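You operate a simulated robot arm through the tools that you are given. There is no shell and no other tool. Be economical: measure what you need, move in short steps, check, and stop when the job is done.

The job below is to be done with a simulated two-armed robot. You get a single attempt, and the scene is never put back.

TASK
Hold the black shuttle and change its cracked guide for the spare.
Fine: one hand keeps it still for the pull and the push; the cracked guide goes in the empty slot; then clamp the shuttle in the cradle.

The check looks at the end state, three seconds after you hand in, the way a careful person would. Anything else that was tipped, shoved, dropped, spilled or broken makes it a failure.

THE ROBOT
Two 6-joint arms with two-finger parallel grippers on one trunk, on a base that drives. Base frame: it is fixed to the floor where the robot stands at the start and does not move with it; the origin is under the middle of the robot, x ahead of it, y to its left, z up. Units: m, degrees, N and s.
The left shoulder is at the start at [0.06, 0.187, 1.222], the right one opposite. Places, roughly: black shuttle flap [0.5, -0.1, 1]; black shuttle knob [0.5, -0.2, 1]; black shuttle lever [0.5, 0.1, 1]; cream wheel (5x6x3 cm) [0.7, -0.7, 1]; orange shuttle [0.5, -1.25, 1.25]; orange shuttle flap [0.6, -1.4, 1.4]; orange shuttle knob [0.6, -1.5, 1.4]; orange shuttle lever [0.6, -1.2, 1.4]; purple shuttle [0.5, -1.25, 1]; purple shuttle flap [0.6, -1.4, 1.1]; purple shuttle knob [0.6, -1.5, 1.1]; purple shuttle lever [0.6, -1.2, 1.1]; slot 1 [0.7, -0.4, 1]; slot 2 [0.7, -0.2, 1]; white shuttle [0.5, -1.25, 0.75]; white shuttle flap [0.6, -1.4, 0.8]. Payload 1.57 kg a hand.
The tool frame of a hand sits at the grasp point between the pads (the TCP): z along the fingers, y along the line on which they close. The tips reach 0.03 m beyond it. The gripper opens to 0.11 m. The fingers are 0.024 m wide and 0.012 m thick; the gripper's body (0.048 by 0.112 m) begins 0.078 m behind the TCP.
Orientation is that of the tool frame in the base frame, as a unit quaternion [x, y, z, w]. With the fingers straight down and closing along the base's y, the tool's x points along the base's -x, its y along +y and its z along -z.

THE INTERFACE
- The arms move only by the tool step_arm. It takes "left_steps", "right_steps" or both (then of equal length, played together; a hand with none holds still); each is a list of rows, each a list of 7 numbers: the turn, a rotation vector about the base's x, y, z in units of 60 degrees (1.0 is 60 degrees), then the shift along the base's x, y, z in units of 200 mm (1.0 is 200 mm), then the closure, from 0 (fully open) to 1 (shut). In form: [[rx, ry, rz, x, y, z, jaw], ...]. A call has 1 to 8 rows; each row is the pose to reach, as a shift and turn from the pose commanded when the call began. A call with a number of a shift or a turn outside -1 to 1 is refused whole. Each row takes 0.2 s and may step no farther than 0.05 m and 8.6 degrees from the row before; otherwise, or with a gripper value out of range, the whole call is refused. A pose out of reach is approached as far as the arm can. The call stops where the force on the tool passes 90 N (or 10 N more than at its start, if that is more) or the arm is blocked; 0.2 s more then pass. Each finger travels about 0.153 m/s and halts on what it meets, pressing with about 29 N; the grip force reading is that of the motor and also rises with nothing between the fingers. The clock runs only during rows and for 0.2 s after the last one: add rows that repeat a pose to give the fingers time. The reply holds the time, the measured pose of the TCP, the force on the tool along the base axes, the opening and the grip force, in the units named above and with some noise, with the torque about the TCP (base axes, N m) and any sound that the robot's microphone picked up.
- Cameras (640 x 400 px; columns grow to the right, rows downward): "scene" is now at [0.0061, -0.0126, 1.7524]; the picture's right is [-0.20, -0.98, 0.00], its down [-0.84, 0.17, -0.52] and it looks along [0.51, -0.10, -0.86] (base axes); focal length 295 px, centre (320, 200). "left" rides on the left gripper at [0.07, -0.016, -0.141] in its tool frame; the picture's right is [0.23, 0.97, 0.00], its down [-0.86, 0.20, -0.48] and it looks along [-0.47, 0.11, 0.88] (tool axes); focal length 222 px, centre (320, 200). "right" rides on the right gripper at [0.07, 0.016, -0.141] in its tool frame; the picture's right is [-0.23, 0.97, 0.00], its down [-0.86, -0.20, -0.48] and it looks along [-0.47, -0.11, 0.88] (tool axes); focal length 222 px, centre (320, 200). There is no depth. A picture from a camera that has moved, and an enlarged one, comes with that camera's place and axes in the base frame and with its lens.
- camera(camera): a new picture of that camera. No time passes.
- raise_lower(by): slides the trunk up (or, below 0, down) by that many m; the arms and the scene camera ride with it, the base frame stays. It gives what a move gives, with no picture.
- steer(legs): drives the robot by 1 to 6 legs, each [ahead, left, turn to the left] in m, m and degrees, along the robot's own axes; the way and the turn of a leg run together, so that a leg with both is an arc; at most 1.5 m and 180 degrees a leg. The arms and the cameras ride along, it lands a little off, and it stops where it bumps. It gives what a move gives.
- head_to(pan, tilt): turns the head with the scene camera to pan (to the left, within 86 degrees either way) and tilt (down, from -29 to 69), counted from straight ahead of the robot. It gives what a move gives.
- inspect(camera, box): a new picture of the part [left, top, right, bottom] of that camera's present view, enlarged. No time passes.
- close_job(): hands the job in; it is judged then, once.

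Work in short steps. Places have to be worked out from the pictures, the camera data and where the tool is seen: move nearer, look again, correct. Check each grasp and each placing, and mend what went wrong. You have 120 turns and 92 pictures in all, those below and enlarged ones among them. Open the grippers and draw the arms clear of the work before you hand the job in, unless the task says otherwise; then end with one line.

The tools are called as name(argument=value, ...) on one line, values as JSON. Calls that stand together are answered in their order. step_arm: Moves the arms, as the interface text tells. Its arguments: {"type":"object","properties":{"left_steps":{"type":"array"},"right_steps":{"type":"array"}},"required":[]} The other tools are called the same way: raise_lower (by) slides the trunk up or down; steer (legs) drives the base; head_to (pan, tilt) turns the head that bears the scene camera; camera (camera) takes a picture; inspect (camera, box) takes an enlarged picture of a part of a camera's view; close_job () hands the job in.

At the start:

```text
t: 0.0
left_position: [0.4053, -0.0332, 1.2217]
left_tcp_rot: [0.0, 1.0, -0.002, 0.001]
left_ft_force: [0.1, -0.3, -0.5]
left_torque: [0.04, 0.02, 0.0]
left_opening: 0.11
left_grasp_force: 0.1
right_position: [0.2744, -0.2996, 1.2445]
right_tcp_rot: [0.0, 1.0, 0.0, 0.0]
right_ft_force: [-0.1, 0.5, 0.6]
right_torque: [0.02, -0.04, -0.01]
right_opening: 0.1099
right_grasp_force: 0.0
trunk travel left (down, up): [-0.85, 0.14]
robot x, y, heading: [0.0025, -0.0016, 0.0]
head pan, tilt: [-11.3, 58.8]
```

scene: 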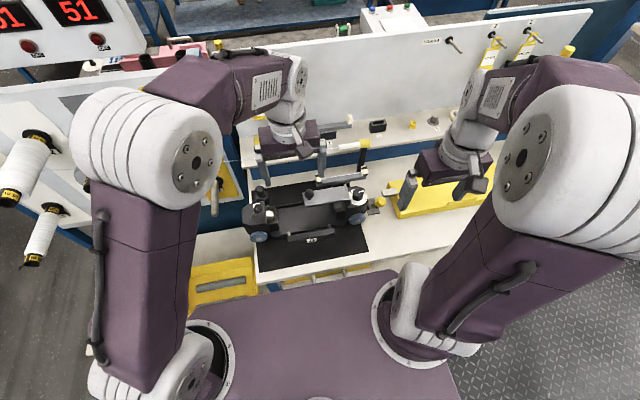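
right: 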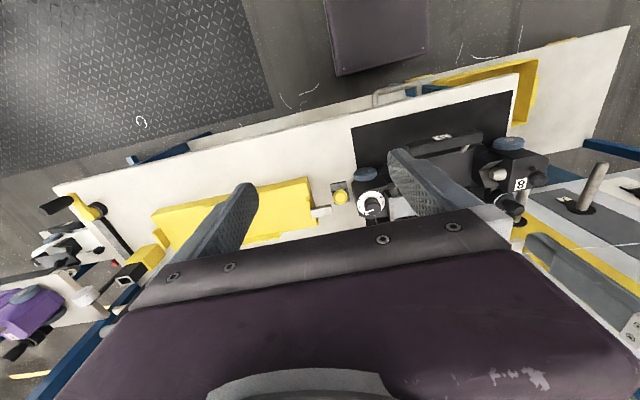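
left: 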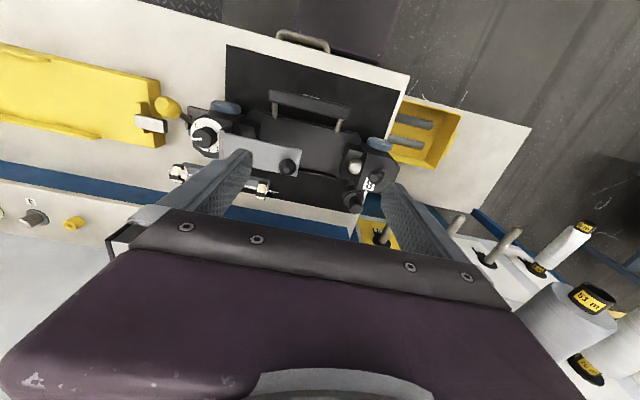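

I start by looking closer at the work area: the black shuttle, the board and the yellow cradle.

inspect(camera="scene", box=[220, 100, 420, 280])

inspect(camera="left", box=[0, 20, 480, 260])

inspect(camera="right", box=[20, 80, 580, 340])

```text
2.22 times, centred on (320, 190) of scene
camera zoom: at [0.0061, -0.0126, 1.7524], right [-0.2, -0.98, 0.0], down [-0.84, 0.17, -0.52], along [0.51, -0.1, -0.86], focal length 656 px, centre (320, 222)
```

zoom: 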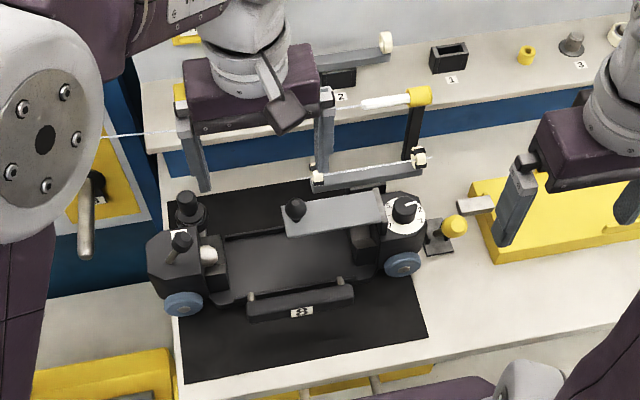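

```text
1.33 times, centred on (240, 140) of left
camera zoom: at [0.3349, -0.0496, 1.3626], right [-0.23, 0.97, 0.0], down [0.86, 0.2, 0.48], along [0.47, 0.11, -0.88], focal length 296 px, centre (427, 280)
```

zoom: 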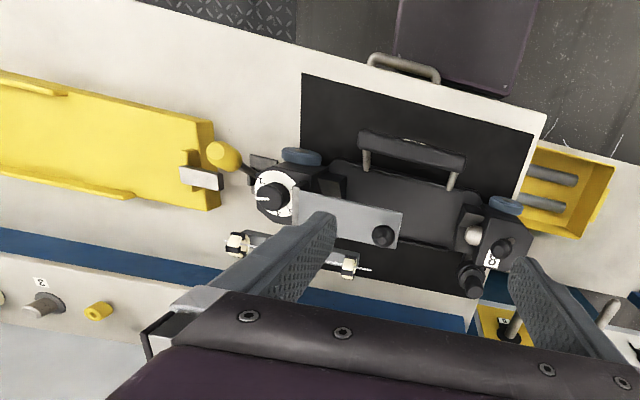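

```text
1.14 times, centred on (300, 210) of right
camera zoom: at [0.2049, -0.2841, 1.3868], right [0.23, 0.97, 0.0], down [0.86, -0.2, 0.48], along [0.47, -0.11, -0.88], focal length 254 px, centre (343, 189)
```

zoom: 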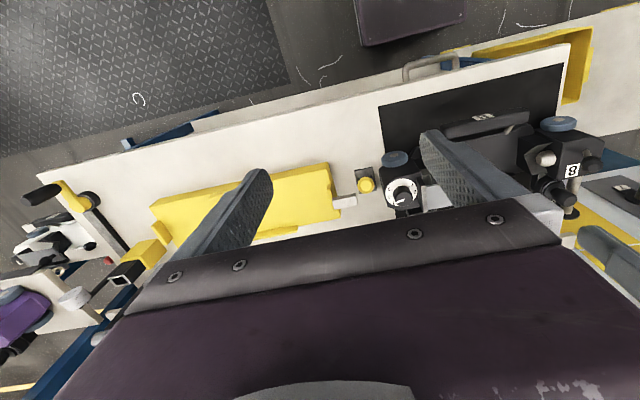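

The arms hide parts. I move both hands outward and back to get a clear scene view.

step_arm(left_steps=[[0, 0, 0, -0.1, 0.22, 0.0, 0], [0, 0, 0, -0.2, 0.44, 0.0, 0], [0, 0, 0, -0.3, 0.66, 0, 0], [0, 0, 0, -0.4, 0.88, 0, 0], [0, 0, 0, -0.45, 1.0, 0, 0]], right_steps=[[0, 0, 0, 0, -0.15, 0, 0], [0, 0, 0, 0, -0.3, 0, 0], [0, 0, 0, 0, -0.35, 0, 0], [0, 0, 0, 0, -0.4, 0, 0], [0, 0, 0, 0, -0.4, 0, 0]])

camera(camera="scene")

```text
t: 1.2
left_position: [0.3139, 0.1664, 1.2218]
left_tcp_rot: [0.001, 1.0, -0.001, 0.0]
left_ft_force: [0.0, 0.4, -0.3]
left_torque: [0.0, 0.0, -0.03]
left_opening: 0.1102
left_grasp_force: 0.0
right_position: [0.2738, -0.3785, 1.2445]
right_tcp_rot: [0.0, 1.0, -0.001, -0.001]
right_ft_force: [0.1, 0.2, 0.0]
right_torque: [-0.02, 0.0, 0.01]
right_opening: 0.11
right_grasp_force: 0.0
trunk travel left (down, up): [-0.85, 0.14]
robot x, y, heading: [-0.0009, -0.0009, 0.1]
head pan, tilt: [-11.3, 58.8]
```

```text
85 pictures are left
camera scene: at [0.0054, -0.0121, 1.7524], right [-0.2, -0.98, 0.0], down [-0.84, 0.17, -0.52], along [0.51, -0.1, -0.86], focal length 295 px, centre (320, 200)
```

scene: 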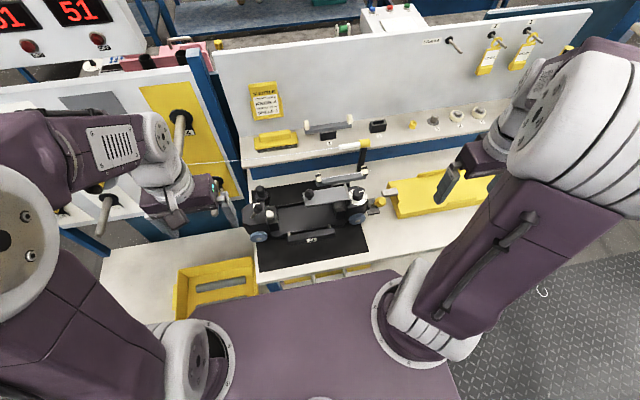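

Now the shuttle and shelf are clear; I enlarge the shuttle, shelf and cards on the back board.

inspect(camera="scene", box=[240, 165, 400, 265])

inspect(camera="scene", box=[240, 80, 400, 180])

inspect(camera="scene", box=[370, 100, 530, 200])

```text
4.00 times, centred on (320, 215) of scene
camera zoom: at [0.0054, -0.0121, 1.7524], right [-0.2, -0.98, 0.0], down [-0.84, 0.17, -0.52], along [0.51, -0.1, -0.86], focal length 1181 px, centre (320, 140)
```

zoom: 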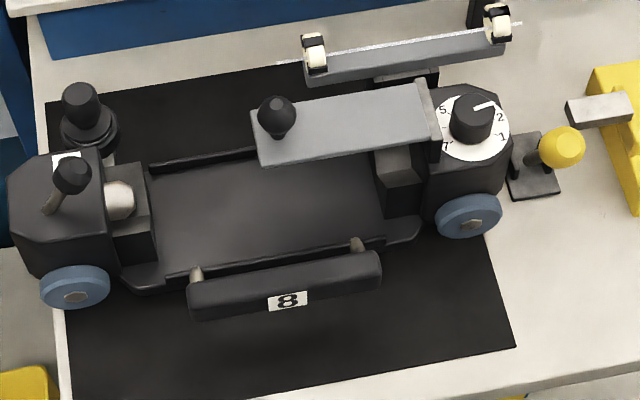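

```text
4.00 times, centred on (320, 130) of scene
camera zoom: at [0.0054, -0.0121, 1.7524], right [-0.2, -0.98, 0.0], down [-0.84, 0.17, -0.52], along [0.51, -0.1, -0.86], focal length 1181 px, centre (320, 480)
```

zoom: 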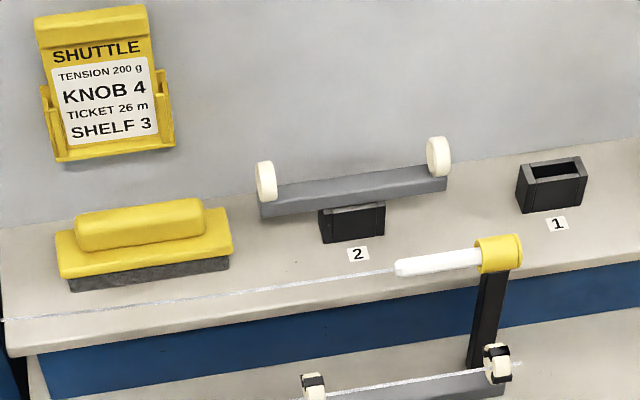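

```text
4.00 times, centred on (450, 150) of scene
camera zoom: at [0.0054, -0.0121, 1.7524], right [-0.2, -0.98, 0.0], down [-0.84, 0.17, -0.52], along [0.51, -0.1, -0.86], focal length 1181 px, centre (-200, 400)
```

zoom: 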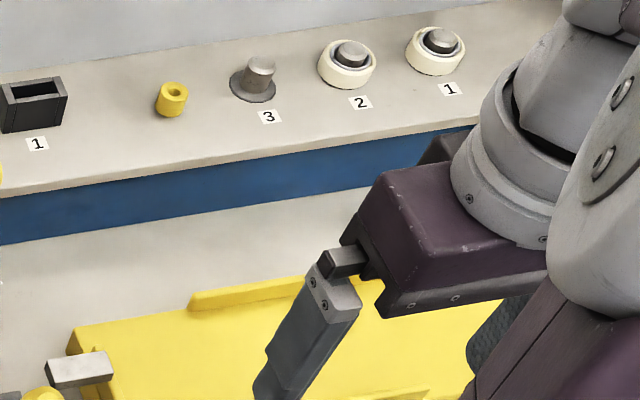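

Zoom appears to give real detail. I look closer at the guide's mount, clamp/cradle, and the lever side.

inspect(camera="scene", box=[300, 160, 380, 210])

inspect(camera="scene", box=[350, 165, 500, 260])

inspect(camera="right", box=[0, 60, 640, 400])

```text
8.00 times, centred on (340, 185) of scene
camera zoom: at [0.0054, -0.0121, 1.7524], right [-0.2, -0.98, 0.0], down [-0.84, 0.17, -0.52], along [0.51, -0.1, -0.86], focal length 2362 px, centre (160, 320)
```

zoom: 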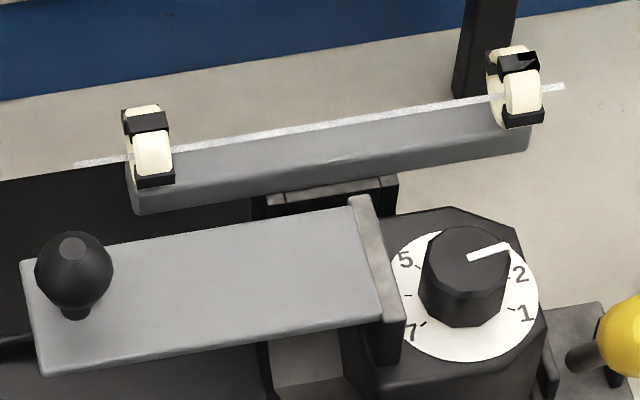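

```text
4.21 times, centred on (425, 212) of scene
camera zoom: at [0.0054, -0.0121, 1.7524], right [-0.2, -0.98, 0.0], down [-0.84, 0.17, -0.52], along [0.51, -0.1, -0.86], focal length 1243 px, centre (-122, 147)
```

zoom: 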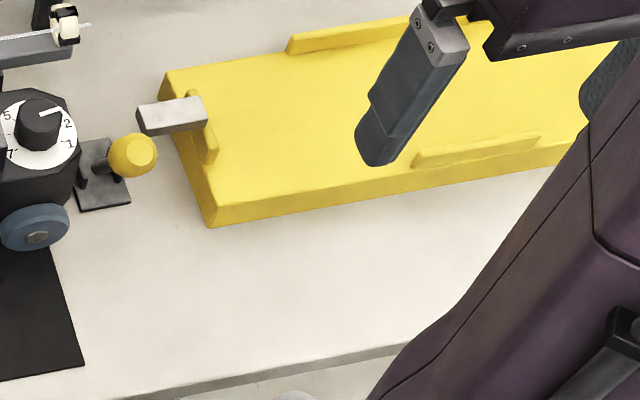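

```text
1.00 times, centred on (320, 230) of right
camera zoom: at [0.2047, -0.364, 1.3874], right [0.23, 0.97, 0.0], down [0.85, -0.2, 0.48], along [0.47, -0.11, -0.88], focal length 222 px, centre (320, 170)
```

zoom: 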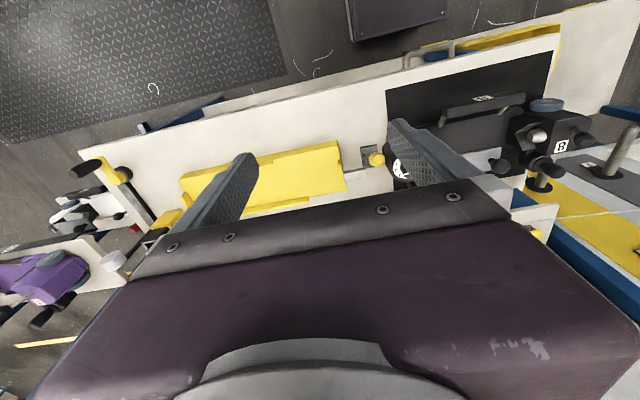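

I lift the right hand and pull it back to see the cradle, and look with the head panned toward it.

step_arm(right_steps=[[0, 0, 0, -0.1, 0.0, 0.2, 0], [0, 0, 0, -0.2, 0.0, 0.4, 0], [0, 0, 0, -0.3, 0, 0.6, 0], [0, 0, 0, -0.4, 0, 0.8, 0], [0, 0, 0, -0.4, 0, 0.8, 0]])

head_to(pan=-35, tilt=50)

camera(camera="scene")

camera(camera="right")

```text
t: 2.4
left_position: [0.3165, 0.1667, 1.2217]
left_tcp_rot: [-0.001, 1.0, -0.002, 0.0]
left_ft_force: [0.4, 0.4, -0.8]
left_torque: [-0.02, 0.0, -0.03]
left_opening: 0.1101
left_grasp_force: 0.0
right_position: [0.1944, -0.3788, 1.4054]
right_tcp_rot: [0.0, 1.0, -0.001, 0.0]
right_ft_force: [-0.6, -0.4, -0.3]
right_torque: [-0.02, 0.02, -0.02]
right_opening: 0.1097
right_grasp_force: 0.2
trunk travel left (down, up): [-0.85, 0.14]
robot x, y, heading: [-0.0012, -0.0009, -0.0]
head pan, tilt: [-11.3, 58.8]
```

```text
t: 3.3
left_position: [0.3143, 0.1677, 1.2212]
left_tcp_rot: [0.0, 1.0, -0.002, 0.0]
left_ft_force: [-0.8, -0.4, 0.2]
left_torque: [-0.04, 0.01, 0.0]
left_opening: 0.1102
left_grasp_force: 0.1
right_position: [0.1939, -0.3784, 1.4053]
right_tcp_rot: [0.0, 1.0, 0.0, 0.0]
right_ft_force: [-0.1, -0.2, 0.0]
right_torque: [-0.02, -0.01, 0.01]
right_opening: 0.1098
right_grasp_force: 0.0
trunk travel left (down, up): [-0.85, 0.14]
robot x, y, heading: [0.0004, 0.0002, -0.0]
head pan, tilt: [-35.0, 50.0]
```

```text
78 pictures are left
camera scene: at [0.0026, -0.0435, 1.7635], right [-0.57, -0.82, 0.0], down [-0.63, 0.44, -0.64], along [0.53, -0.37, -0.77], focal length 295 px, centre (320, 200)
```

scene: 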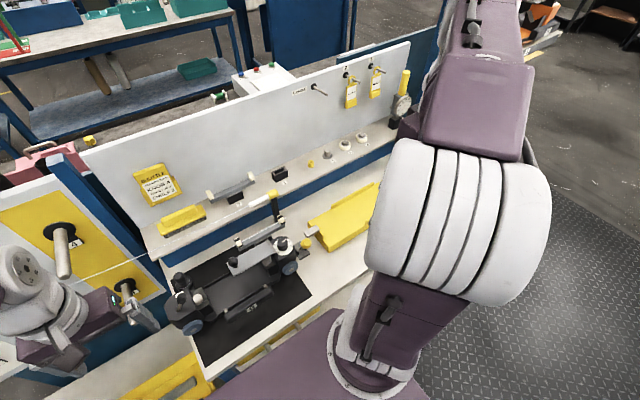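

```text
77 pictures are left
camera right: at [0.125, -0.3638, 1.5474], right [0.23, 0.97, 0.0], down [0.86, -0.2, 0.48], along [0.47, -0.11, -0.88], focal length 222 px, centre (320, 200)
```

right: 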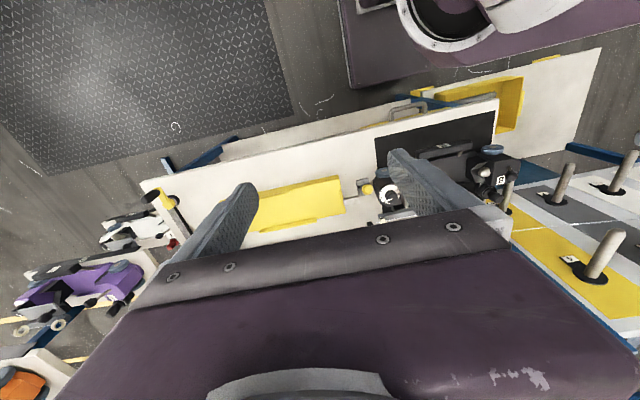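

I zoom into the cradle in both views.

inspect(camera="scene", box=[270, 170, 390, 260])

inspect(camera="right", box=[230, 120, 410, 240])

inspect(camera="right", box=[80, 170, 220, 260])

```text
4.44 times, centred on (330, 215) of scene
camera zoom: at [0.0026, -0.0435, 1.7635], right [-0.57, -0.82, 0.0], down [-0.63, 0.44, -0.64], along [0.53, -0.37, -0.77], focal length 1312 px, centre (276, 133)
```

zoom: 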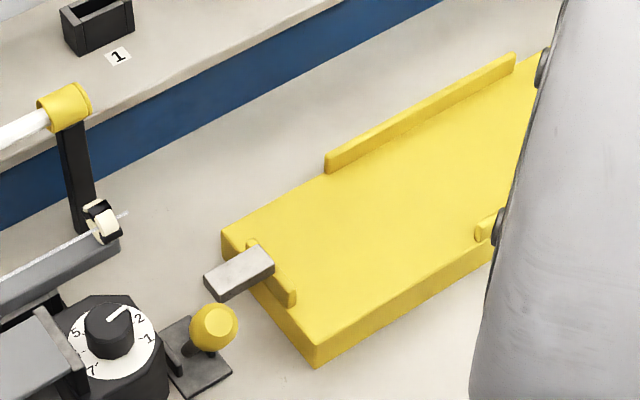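

```text
3.33 times, centred on (320, 180) of right
camera zoom: at [0.125, -0.3638, 1.5474], right [0.23, 0.97, 0.0], down [0.86, -0.2, 0.48], along [0.47, -0.11, -0.88], focal length 740 px, centre (320, 267)
```

zoom: 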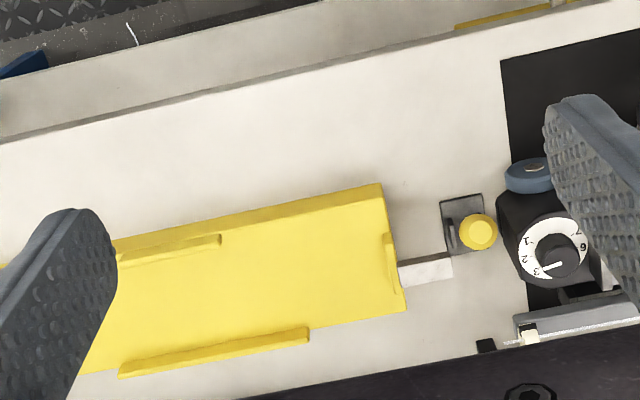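

```text
4.44 times, centred on (150, 215) of right
camera zoom: at [0.125, -0.3638, 1.5474], right [0.23, 0.97, 0.0], down [0.86, -0.2, 0.48], along [0.47, -0.11, -0.88], focal length 987 px, centre (1076, 133)
```

zoom: 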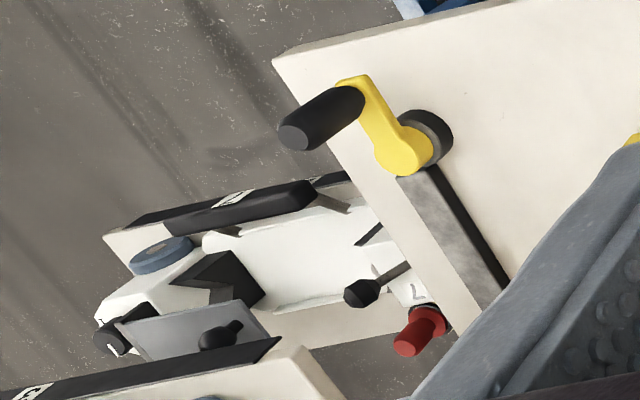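

I look straight down ahead to see how much clearance there is between the robot's body and the table edge.

head_to(pan=0, tilt=69)

camera(camera="scene")

camera(camera="left")

```text
t: 4.3
left_position: [0.3138, 0.1677, 1.2209]
left_tcp_rot: [0.0, 1.0, 0.0, 0.0]
left_ft_force: [0.3, 0.1, -1.1]
left_torque: [-0.02, 0.0, -0.02]
left_opening: 0.1102
left_grasp_force: 0.0
right_position: [0.193, -0.3791, 1.4047]
right_tcp_rot: [0.0, 1.0, 0.0, 0.0]
right_ft_force: [0.0, 0.0, -0.9]
right_torque: [-0.02, 0.02, 0.0]
right_opening: 0.1098
right_grasp_force: 0.1
trunk travel left (down, up): [-0.85, 0.14]
robot x, y, heading: [0.001, 0.0027, -0.1]
head pan, tilt: [0.0, 68.8]
```

```text
73 pictures are left
camera scene: at [-0.0048, 0.0005, 1.7416], right [0.0, -1.0, 0.0], down [-0.93, 0.0, -0.36], along [0.36, 0.0, -0.93], focal length 295 px, centre (320, 200)
```

scene: 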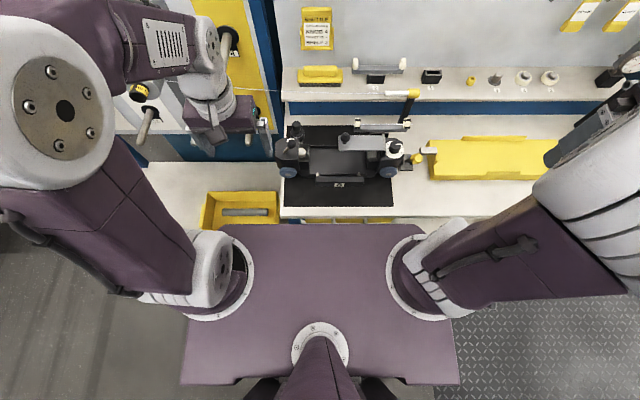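

```text
72 pictures are left
camera left: at [0.2449, 0.1504, 1.3625], right [-0.23, 0.97, 0.0], down [0.86, 0.2, 0.48], along [0.47, 0.11, -0.88], focal length 222 px, centre (320, 200)
```

left: 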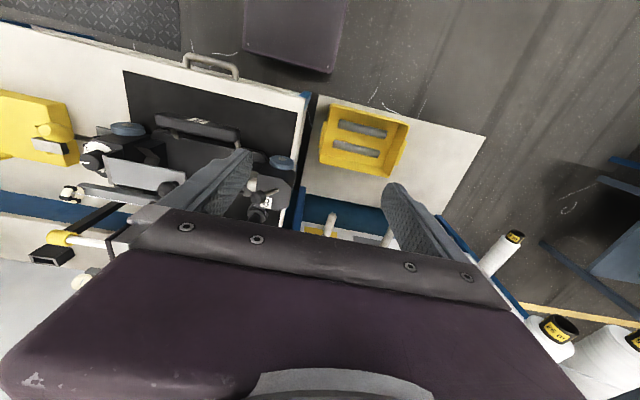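

The view is axis-aligned: guide at about x 0.54, y −0.19; spare at x 0.75. I test right-hand reach at a safe height by moving forward.

step_arm(right_steps=[[0, 0, 0, 0.22, 0.1, -0.1, 0], [0, 0, 0, 0.44, 0.2, -0.2, 0], [0, 0, 0, 0.66, 0.3, -0.3, 0], [0, 0, 0, 0.88, 0.4, -0.4, 0], [0, 0, 0, 1.0, 0.5, -0.5, 0], [0, 0, 0, 1.0, 0.6, -0.6, 0]])

step_arm(right_steps=[[0, 0, 0, 0.22, 0.1, -0.1, 0], [0, 0, 0, 0.44, 0.2, -0.2, 0], [0, 0, 0, 0.66, 0.3, -0.3, 0], [0, 0, 0, 0.88, 0.35, -0.4, 0], [0, 0, 0, 1.0, 0.35, -0.5, 0]])

camera(camera="right")

```text
refused: row 1 steps farther than a row can; nothing moved
```

```text
refused: row 1 steps farther than a row can; nothing moved
```

```text
71 pictures are left
camera right: at [0.1248, -0.3639, 1.5474], right [0.23, 0.97, 0.0], down [0.86, -0.2, 0.48], along [0.47, -0.11, -0.88], focal length 222 px, centre (320, 200)
```

right: 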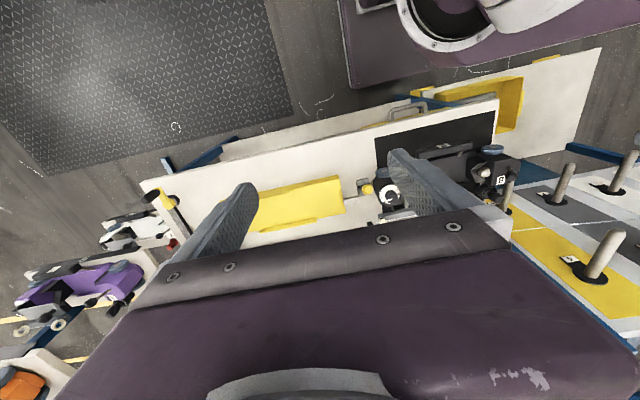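

Steps were slightly over 0.05 m; I repeat with smaller ones.

step_arm(right_steps=[[0, 0, 0, 0.2, 0.08, -0.1, 0], [0, 0, 0, 0.4, 0.16, -0.2, 0], [0, 0, 0, 0.6, 0.24, -0.3, 0], [0, 0, 0, 0.8, 0.32, -0.4, 0], [0, 0, 0, 1.0, 0.4, -0.5, 0]])

step_arm(right_steps=[[0, 0, 0, 0.2, 0.1, -0.1, 0], [0, 0, 0, 0.4, 0.2, -0.2, 0], [0, 0, 0, 0.6, 0.3, -0.3, 0], [0, 0, 0, 0.8, 0.4, -0.4, 0], [0, 0, 0, 0.8, 0.5, -0.5, 0]])

camera(camera="right")

```text
t: 5.5
left_position: [0.3183, 0.1672, 1.2208]
left_tcp_rot: [-0.001, 1.0, -0.002, -0.001]
left_ft_force: [0.2, -0.6, 0.5]
left_torque: [0.02, 0.0, 0.01]
left_opening: 0.1102
left_grasp_force: 0.1
right_position: [0.3981, -0.3006, 1.3043]
right_tcp_rot: [0.0, 1.0, 0.0, -0.001]
right_ft_force: [0.3, 0.4, -1.3]
right_torque: [0.01, 0.03, 0.02]
right_opening: 0.1099
right_grasp_force: 0.1
trunk travel left (down, up): [-0.85, 0.14]
robot x, y, heading: [-0.001, 0.0012, 0.1]
head pan, tilt: [0.0, 68.8]
```

```text
t: 6.7
left_position: [0.3151, 0.1673, 1.2207]
left_tcp_rot: [-0.001, 1.0, -0.002, 0.0]
left_ft_force: [0.8, -0.3, 0.1]
left_torque: [-0.01, 0.01, -0.01]
left_opening: 0.11
left_grasp_force: 0.1
right_position: [0.5547, -0.198, 1.2043]
right_tcp_rot: [0.0, 1.0, 0.001, -0.001]
right_ft_force: [0.9, -0.7, -0.1]
right_torque: [0.02, 0.0, -0.01]
right_opening: 0.1101
right_grasp_force: 0.0
trunk travel left (down, up): [-0.85, 0.14]
robot x, y, heading: [-0.0002, -0.0004, -0.1]
head pan, tilt: [0.0, 68.8]
```

```text
70 pictures are left
camera right: at [0.4857, -0.1821, 1.3472], right [0.23, 0.97, 0.0], down [0.86, -0.2, 0.48], along [0.46, -0.11, -0.88], focal length 222 px, centre (320, 200)
```

right: 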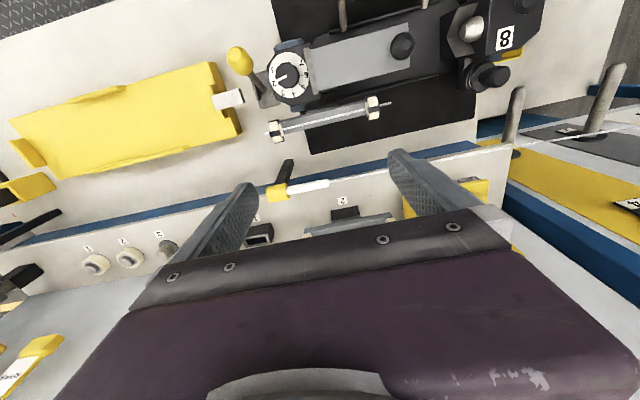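

It reaches 0.555 easily. I keep testing toward the shelf, then look.

step_arm(right_steps=[[0, 0, 0, 0.2, 0.0, 0, 0], [0, 0, 0, 0.4, 0, 0, 0], [0, 0, 0, 0.6, 0, 0, 0], [0, 0, 0, 0.8, 0.0, 0, 0], [0, 0, 0, 0.95, 0, 0, 0], [0, 0, 0, 0.95, 0, 0, 0]])

camera(camera="right")

```text
t: 8.1
left_position: [0.314, 0.1664, 1.223]
left_tcp_rot: [0.001, 1.0, -0.003, 0.0]
left_ft_force: [0.1, 0.3, -0.2]
left_torque: [0.02, -0.02, 0.02]
left_opening: 0.11
left_grasp_force: 0.1
right_position: [0.5896, -0.1969, 1.1897]
right_tcp_rot: [-0.001, 1.0, 0.0, 0.0]
right_ft_force: [0.0, -0.6, 0.4]
right_torque: [0.0, -0.02, 0.0]
right_opening: 0.1098
right_grasp_force: 0.1
right hand out of reach, approached as far as the arm can: row 1, 2, 3, 4, 5, 6
trunk travel left (down, up): [-0.85, 0.14]
robot x, y, heading: [-0.001, -0.0029, 0.2]
head pan, tilt: [0.0, 68.8]
```

```text
69 pictures are left
camera right: at [0.52, -0.1817, 1.3317], right [0.23, 0.97, 0.0], down [0.85, -0.2, 0.48], along [0.47, -0.11, -0.88], focal length 222 px, centre (320, 200)
```

right: 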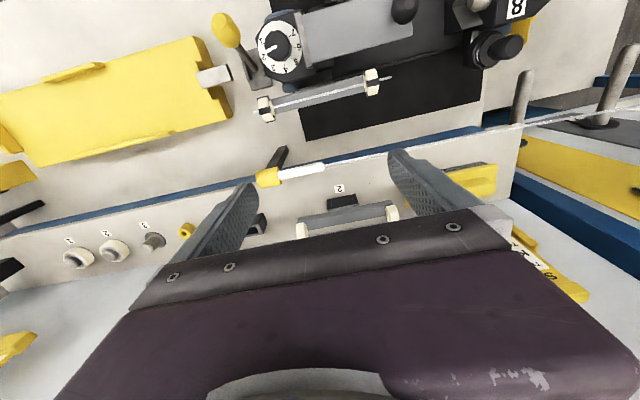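

The right hand's limit is about x=0.59, so the shelf needs a drive forward. I check what lies under the table's front edge.

inspect(camera="scene", box=[270, 190, 430, 290])

inspect(camera="right", box=[180, 40, 520, 250])

```text
4.00 times, centred on (350, 240) of scene
camera zoom: at [-0.0057, 0.0008, 1.7416], right [0.0, -1.0, 0.0], down [-0.93, 0.0, -0.36], along [0.36, 0.0, -0.93], focal length 1181 px, centre (200, 40)
```

zoom: 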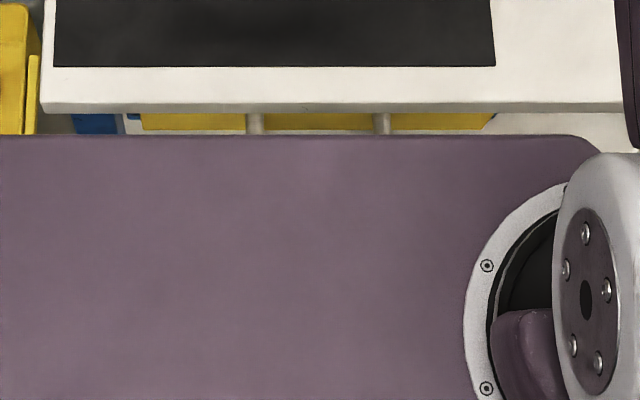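

```text
1.88 times, centred on (350, 145) of right
camera zoom: at [0.52, -0.1817, 1.3317], right [0.23, 0.97, 0.0], down [0.85, -0.2, 0.48], along [0.47, -0.11, -0.88], focal length 418 px, centre (264, 304)
```

zoom: 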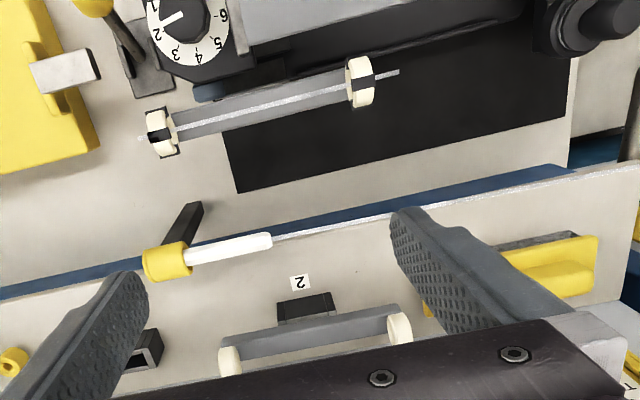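

The guide bar lies along y at x≈0.541, y −0.114…−0.269, z≈0.98, so the fingers must close along x. I start rotating both tools 90° about z (cameras outward), at safe height.

step_arm(left_steps=[[0, 0, -0.14, 0, 0, 0, 0], [0, 0, -0.28, 0, 0, 0, 0], [0, 0, -0.42, 0, 0, 0, 0], [0, 0, -0.56, 0, 0, 0, 0], [0, 0, -0.7, 0, 0, 0, 0], [0, 0, -0.84, 0, 0, 0, 0], [0, 0, -0.98, 0, 0, 0, 0]], right_steps=[[0, 0, 0.14, -0.05, 0, 0, 0], [0, 0, 0.28, -0.1, 0, 0, 0], [0, 0, 0.42, -0.15, 0, 0, 0], [0, 0, 0.56, -0.2, 0, 0, 0], [0, 0, 0.7, -0.2, 0, 0, 0], [0, 0, 0.84, -0.2, 0, 0, 0], [0, 0, 0.98, -0.2, 0, 0, 0]])

```text
t: 9.7
left_position: [0.3131, 0.1685, 1.2219]
left_tcp_rot: [0.492, 0.87, -0.001, 0.0]
left_ft_force: [0.0, -0.4, -0.3]
left_torque: [0.01, 0.01, 0.02]
left_opening: 0.1097
left_grasp_force: 0.1
right_position: [0.5517, -0.198, 1.1872]
right_tcp_rot: [-0.492, 0.87, 0.0, -0.001]
right_ft_force: [0.9, 0.4, -0.6]
right_torque: [-0.01, -0.01, -0.02]
right_opening: 0.1098
right_grasp_force: 0.0
trunk travel left (down, up): [-0.85, 0.14]
robot x, y, heading: [-0.0019, 0.0007, -0.1]
head pan, tilt: [0.0, 68.8]
```

Commanded pose follows the clipped one. I finish the rotation (0.52 units more) and position the right hand above the guide.

step_arm(left_steps=[[0, 0, -0.13, 0, -0.1, 0, 0], [0, 0, -0.26, 0, -0.2, 0, 0], [0, 0, -0.39, 0, -0.3, 0, 0], [0, 0, -0.52, 0, -0.4, 0, 0], [0, 0, -0.52, 0, -0.4, 0, 0]], right_steps=[[0, 0, 0.13, -0.025, 0.02, 0, 0], [0, 0, 0.26, -0.05, 0.035, 0, 0], [0, 0, 0.39, -0.05, 0.035, 0, 0], [0, 0, 0.52, -0.05, 0.035, 0, 0], [0, 0, 0.52, -0.05, 0.035, 0, 0]])

camera(camera="right")

camera(camera="left")

camera(camera="scene")

```text
t: 10.9
left_position: [0.3145, 0.0872, 1.2207]
left_tcp_rot: [0.707, 0.707, -0.001, -0.002]
left_ft_force: [0.1, -0.7, 0.2]
left_torque: [0.02, 0.04, 0.0]
left_opening: 0.1101
left_grasp_force: 0.1
right_position: [0.5411, -0.1905, 1.1887]
right_tcp_rot: [0.708, -0.707, 0.0, 0.001]
right_ft_force: [-0.6, -0.5, 0.2]
right_torque: [-0.01, 0.0, -0.02]
right_opening: 0.1102
right_grasp_force: 0.0
trunk travel left (down, up): [-0.85, 0.14]
robot x, y, heading: [0.0017, 0.0018, 0.1]
head pan, tilt: [0.0, 68.8]
```

```text
66 pictures are left
camera right: at [0.5257, -0.2613, 1.3303], right [-0.97, 0.23, 0.0], down [0.2, 0.86, 0.48], along [0.11, 0.47, -0.88], focal length 222 px, centre (320, 200)
```

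right: 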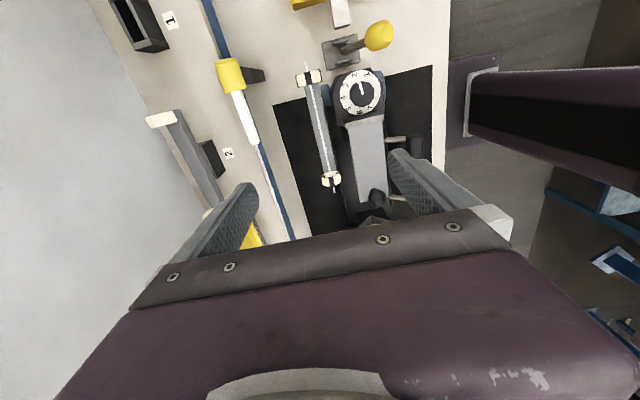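

```text
65 pictures are left
camera left: at [0.2987, 0.1561, 1.3627], right [0.97, 0.22, 0.0], down [0.2, -0.86, 0.48], along [0.11, -0.47, -0.88], focal length 222 px, centre (320, 200)
```

left: 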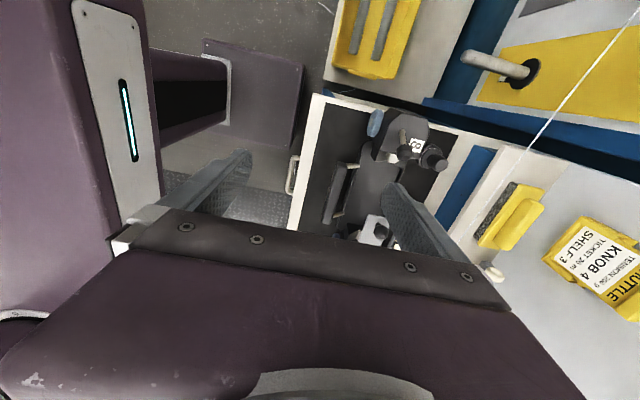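

```text
64 pictures are left
camera scene: at [-0.0049, 0.0009, 1.7416], right [0.0, -1.0, 0.0], down [-0.93, 0.0, -0.36], along [0.36, 0.0, -0.93], focal length 295 px, centre (320, 200)
```

scene: 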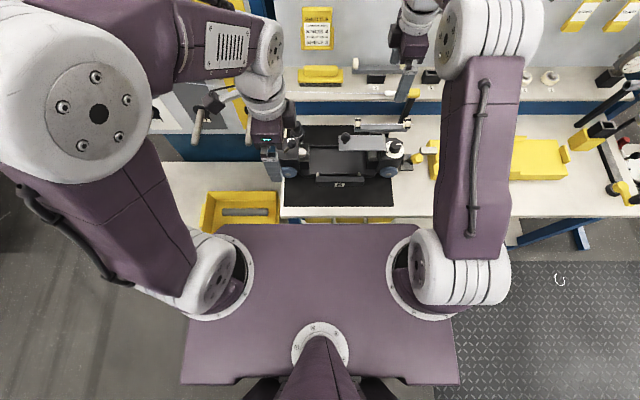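

The torso underside is around z 1.13 and the column is far back, so driving over the table later is feasible. Now I zoom into the guide, the gap to the flap, and the handle.

inspect(camera="right", box=[270, 50, 430, 240])

inspect(camera="left", box=[270, 80, 470, 250])

inspect(camera="scene", box=[270, 105, 430, 215])

```text
2.11 times, centred on (350, 145) of right
camera zoom: at [0.5257, -0.2613, 1.3303], right [-0.97, 0.23, 0.0], down [0.2, 0.86, 0.48], along [0.11, 0.47, -0.88], focal length 468 px, centre (257, 316)
```

zoom: 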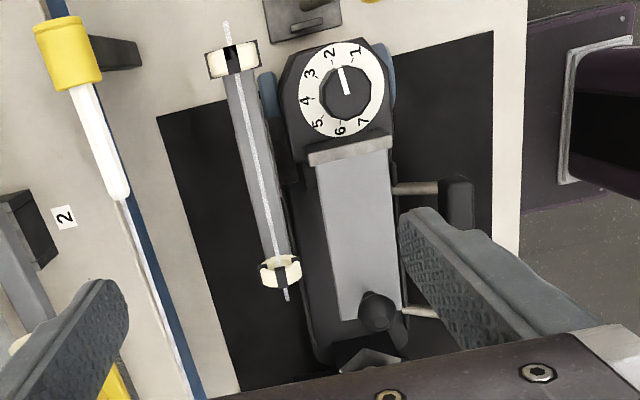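

```text
2.35 times, centred on (370, 165) of left
camera zoom: at [0.2987, 0.1561, 1.3627], right [0.97, 0.22, 0.0], down [0.2, -0.86, 0.48], along [0.11, -0.47, -0.88], focal length 523 px, centre (202, 282)
```

zoom: 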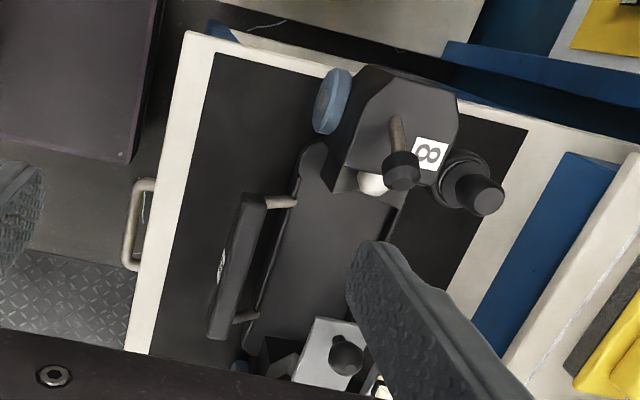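

```text
3.64 times, centred on (350, 160) of scene
camera zoom: at [-0.0049, 0.0009, 1.7416], right [0.0, -1.0, 0.0], down [-0.93, 0.0, -0.36], along [0.36, 0.0, -0.93], focal length 1074 px, centre (211, 346)
```

zoom: 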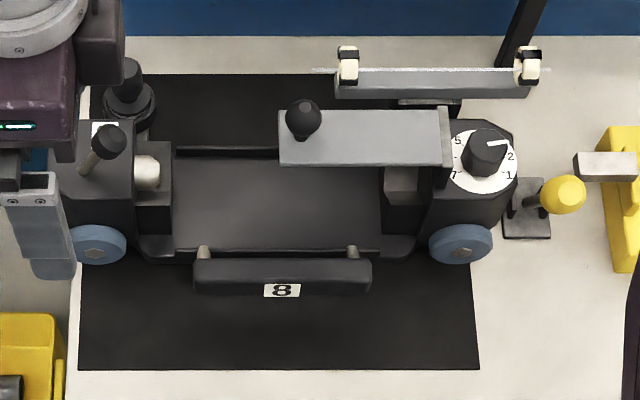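

Stereo gives: handle bar ≈ (0.385, −0.06, 0.90), table ≈ 0.86, guide wheels at z≈0.986 and bar top ≈0.98. I bring the left hand above the handle and lower the right toward the guide part way with a half-closed jaw.

step_arm(left_steps=[[0, 0, 0, 0.06, -0.12, -0.1, 0.45], [0, 0, 0, 0.12, -0.24, -0.2, 0.45], [0, 0, 0, 0.2, -0.36, -0.35, 0.45], [0, 0, 0, 0.28, -0.48, -0.5, 0.45], [0, 0, 0, 0.35, -0.61, -0.65, 0.45], [0, 0, 0, 0.35, -0.61, -0.85, 0.45], [0, 0, 0, 0.35, -0.61, -0.95, 0.45]], right_steps=[[0, 0, 0, 0, 0, -0.1, 0.5], [0, 0, 0, 0, 0, -0.2, 0.5], [0, 0, 0, 0, 0, -0.3, 0.5], [0, 0, 0, 0, 0, -0.4, 0.5], [0, 0, 0, 0, 0, -0.5, 0.5], [0, 0, 0, 0, 0, -0.6, 0.5], [0, 0, 0, 0, 0, -0.65, 0.5]])

camera(camera="left")

camera(camera="right")

```text
t: 12.5
left_position: [0.3857, -0.0355, 1.031]
left_tcp_rot: [0.707, 0.708, -0.001, -0.001]
left_ft_force: [-0.1, 0.3, -0.1]
left_torque: [-0.01, -0.01, 0.01]
left_opening: 0.0604
left_grasp_force: 0.0
right_position: [0.5421, -0.191, 1.0573]
right_tcp_rot: [-0.707, 0.707, 0.0, 0.001]
right_ft_force: [0.3, -0.8, -0.6]
right_torque: [-0.04, 0.0, 0.02]
right_opening: 0.0549
right_grasp_force: 0.1
trunk travel left (down, up): [-0.85, 0.14]
robot x, y, heading: [-0.001, -0.001, -0.1]
head pan, tilt: [0.0, 68.8]
```

```text
60 pictures are left
camera left: at [0.3693, 0.0332, 1.1723], right [0.97, 0.23, 0.0], down [0.2, -0.86, 0.48], along [0.11, -0.47, -0.88], focal length 222 px, centre (320, 200)
```

left: 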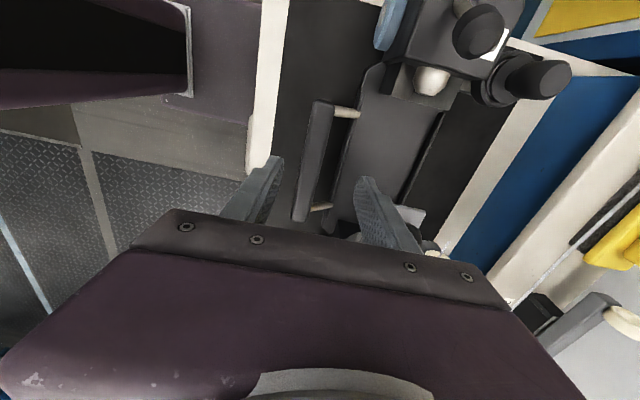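

```text
59 pictures are left
camera right: at [0.5264, -0.2614, 1.1996], right [-0.97, 0.23, 0.0], down [0.2, 0.86, 0.48], along [0.11, 0.47, -0.88], focal length 222 px, centre (320, 200)
```

right: 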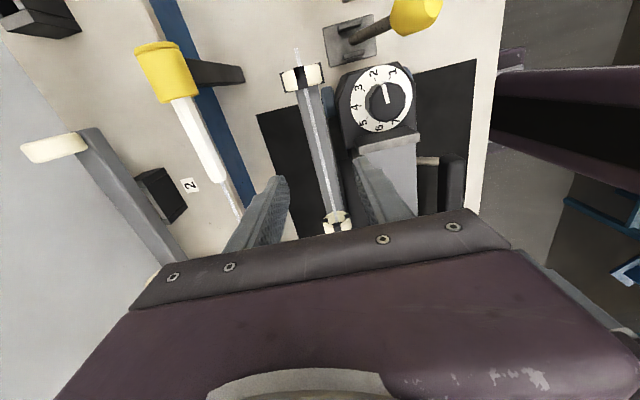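

The handle seems centred between the left fingers. I zoom both to verify margins.

inspect(camera="left", box=[230, 80, 430, 250])

inspect(camera="right", box=[230, 60, 430, 250])

```text
2.35 times, centred on (330, 165) of left
camera zoom: at [0.3693, 0.0332, 1.1723], right [0.97, 0.23, 0.0], down [0.2, -0.86, 0.48], along [0.11, -0.47, -0.88], focal length 523 px, centre (296, 282)
```

zoom: 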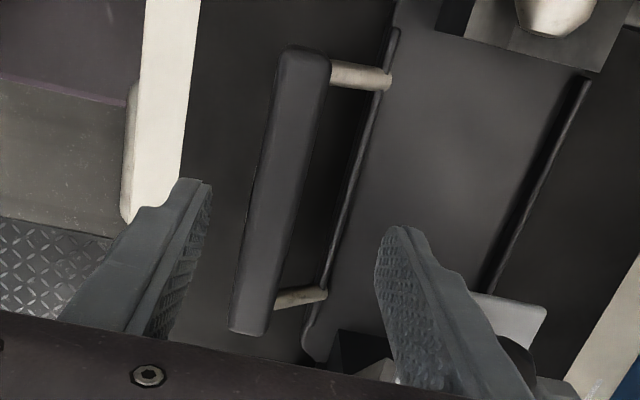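

```text
2.11 times, centred on (330, 155) of right
camera zoom: at [0.5264, -0.2614, 1.1996], right [-0.97, 0.23, 0.0], down [0.2, 0.86, 0.48], along [0.11, 0.47, -0.88], focal length 468 px, centre (299, 295)
```

zoom: 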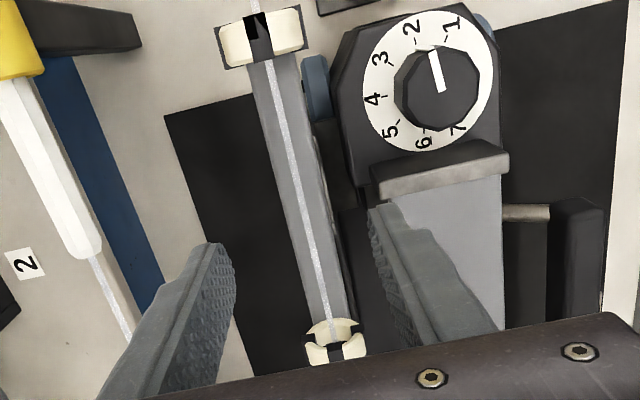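

Left needs −4 mm in x; then I lower it to z≈0.905 with 0.046 opening. The right stays put for now.

step_arm(left_steps=[[0, 0, 0, -0.02, 0, -0.15, 0.58], [0, 0, 0, -0.02, 0, -0.3, 0.58], [0, 0, 0, -0.02, 0, -0.42, 0.58], [0, 0, 0, -0.02, 0, -0.53, 0.58], [0, 0, 0, -0.02, 0, -0.6, 0.58], [0, 0, 0, -0.02, 0, -0.6, 0.58]])

inspect(camera="scene", box=[270, 115, 430, 215])

```text
t: 13.9
left_position: [0.3793, -0.0344, 0.9115]
left_tcp_rot: [0.707, 0.707, 0.0, -0.002]
left_ft_force: [0.3, -0.1, 0.4]
left_torque: [0.0, -0.03, -0.01]
left_opening: 0.0464
left_grasp_force: 0.0
right_position: [0.5418, -0.1907, 1.0582]
right_tcp_rot: [-0.707, 0.707, 0.0, 0.0]
right_ft_force: [0.4, 0.4, 0.0]
right_torque: [0.04, 0.01, 0.01]
right_opening: 0.0551
right_grasp_force: 0.1
trunk travel left (down, up): [-0.85, 0.14]
robot x, y, heading: [0.0003, 0.0025, 0.0]
head pan, tilt: [0.0, 68.8]
```

```text
4.00 times, centred on (350, 165) of scene
camera zoom: at [-0.0049, 0.0006, 1.7416], right [0.0, -1.0, 0.0], down [-0.93, 0.0, -0.36], along [0.36, 0.0, -0.93], focal length 1181 px, centre (200, 340)
```

zoom: 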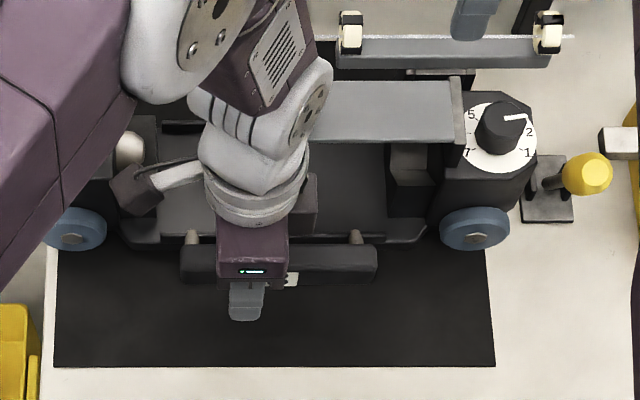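

No contact; I check with the left camera that the handle is between the fingers and how low they are.

camera(camera="left")

```text
55 pictures are left
camera left: at [0.3644, 0.0342, 1.0521], right [0.97, 0.23, 0.0], down [0.2, -0.86, 0.48], along [0.11, -0.47, -0.88], focal length 222 px, centre (320, 200)
```

left: 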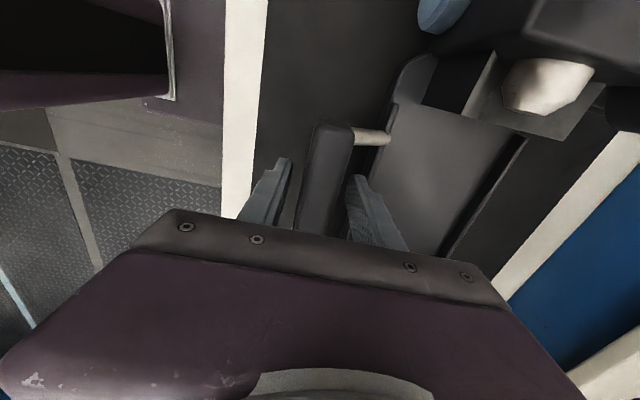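

Handle is centred between the fingers. I close the left hand on it and lower the right to the guide (TCP z≈0.988) at 0.042 opening.

step_arm(left_steps=[[0, 0, 0, 0, 0, 0, 0.7], [0, 0, 0, 0, 0, 0, 0.8], [0, 0, 0, 0, 0, 0, 0.9], [0, 0, 0, 0, 0, 0, 0.95], [0, 0, 0, 0, 0, 0, 0.95]], right_steps=[[0, 0, 0, 0, 0, 0, 0.618], [0, 0, 0, 0, 0, -0.1, 0.618], [0, 0, 0, 0, 0, -0.2, 0.618], [0, 0, 0, 0, 0, -0.3, 0.618], [0, 0, 0, 0, 0, -0.345, 0.618]])

camera(camera="right")

inspect(camera="scene", box=[330, 100, 430, 165])

```text
t: 15.1
left_position: [0.3798, -0.0349, 0.9122]
left_tcp_rot: [0.707, 0.707, 0.0, -0.001]
left_ft_force: [-4.6, 0.5, 0.0]
left_torque: [0.26, 0.04, 0.0]
left_opening: 0.0239
left_grasp_force: 28.4
right_position: [0.5414, -0.191, 0.9901]
right_tcp_rot: [0.708, -0.706, 0.0, -0.001]
right_ft_force: [-0.3, 0.4, 0.0]
right_torque: [0.02, -0.01, -0.01]
right_opening: 0.0419
right_grasp_force: 0.1
trunk travel left (down, up): [-0.85, 0.14]
robot x, y, heading: [0.0005, 0.0016, -0.0]
head pan, tilt: [0.0, 68.8]
```

```text
54 pictures are left
camera right: at [0.5255, -0.2615, 1.1318], right [-0.97, 0.23, 0.0], down [0.2, 0.86, 0.48], along [0.11, 0.47, -0.88], focal length 222 px, centre (320, 200)
```

right: 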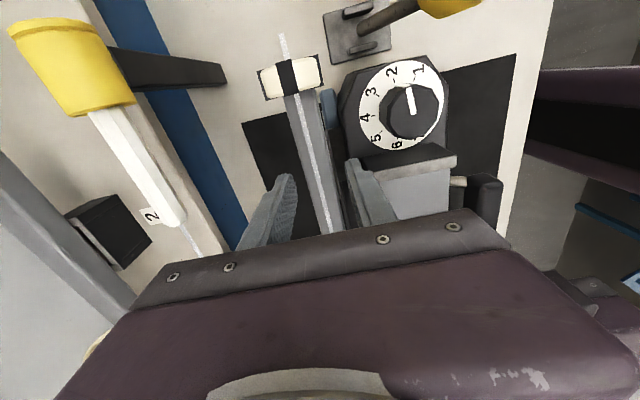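

```text
6.15 times, centred on (380, 132) of scene
camera zoom: at [-0.0058, 0.0007, 1.7416], right [0.0, -1.0, 0.0], down [-0.93, 0.0, -0.36], along [0.36, 0.0, -0.93], focal length 1817 px, centre (-49, 615)
```

zoom: 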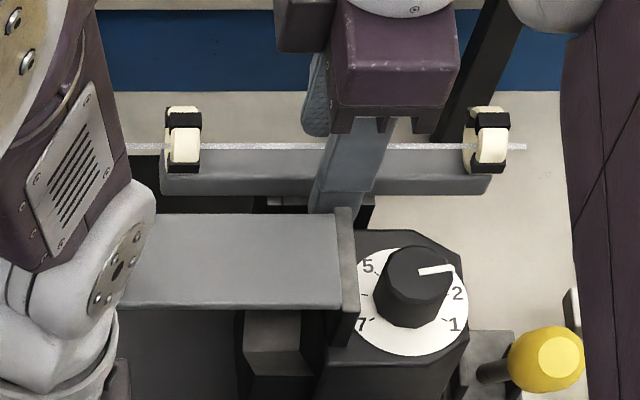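

Fingers straddle the bar at its middle. I close the right hand.

step_arm(right_steps=[[0, 0, 0, 0, 0, 0, 0.7], [0, 0, 0, 0, 0, 0, 0.8], [0, 0, 0, 0, 0, 0, 0.9], [0, 0, 0, 0, 0, 0, 0.95], [0, 0, 0, 0, 0, 0, 0.95]])

```text
t: 16.3
left_position: [0.3797, -0.035, 0.9117]
left_tcp_rot: [0.707, 0.707, 0.0, -0.001]
left_ft_force: [-3.0, 0.9, -0.6]
left_torque: [0.1, -0.05, 0.3]
left_opening: 0.0235
left_grasp_force: 28.6
right_position: [0.5406, -0.1916, 0.9892]
right_tcp_rot: [-0.707, 0.707, 0.0, 0.0]
right_ft_force: [-1.0, -0.1, -1.6]
right_torque: [0.01, 0.07, 0.03]
right_opening: 0.0213
right_grasp_force: 28.6
trunk travel left (down, up): [-0.85, 0.14]
robot x, y, heading: [0.0004, -0.0004, 0.2]
head pan, tilt: [0.0, 68.8]
```

Both are gripped (handle 23.5 mm, guide bar 21.3 mm). I pull the guide straight up slowly.

step_arm(right_steps=[[0, 0, 0, 0, 0, 0.02, 0.95], [0, 0, 0, 0, 0, 0.04, 0.95], [0, 0, 0, 0, 0, 0.07, 0.95], [0, 0, 0, 0, 0, 0.1, 0.95], [0, 0, 0, 0, 0, 0.14, 0.95], [0, 0, 0, 0, 0, 0.18, 0.95]])

inspect(camera="scene", box=[330, 100, 430, 165])

```text
t: 17.7
left_position: [0.381, -0.0349, 0.9114]
left_tcp_rot: [0.707, 0.707, -0.001, 0.0]
left_ft_force: [-0.3, -0.3, -0.7]
left_torque: [-0.15, -0.32, -0.04]
left_opening: 0.0238
left_grasp_force: 28.8
right_position: [0.5414, -0.191, 1.0258]
right_tcp_rot: [-0.707, 0.708, 0.0, 0.0]
right_ft_force: [0.5, 0.7, -1.6]
right_torque: [0.0, -0.01, 0.0]
right_opening: 0.021
right_grasp_force: 29.3
trunk travel left (down, up): [-0.85, 0.14]
robot x, y, heading: [-0.0012, -0.0012, -0.2]
head pan, tilt: [0.0, 68.8]
```

```text
6.15 times, centred on (380, 132) of scene
camera zoom: at [-0.0045, 0.0004, 1.7416], right [0.0, -1.0, 0.0], down [-0.93, 0.0, -0.36], along [0.36, 0.0, -0.93], focal length 1817 px, centre (-49, 615)
```

zoom: 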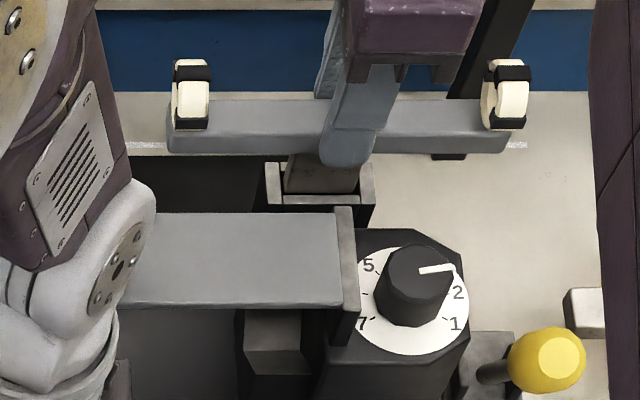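

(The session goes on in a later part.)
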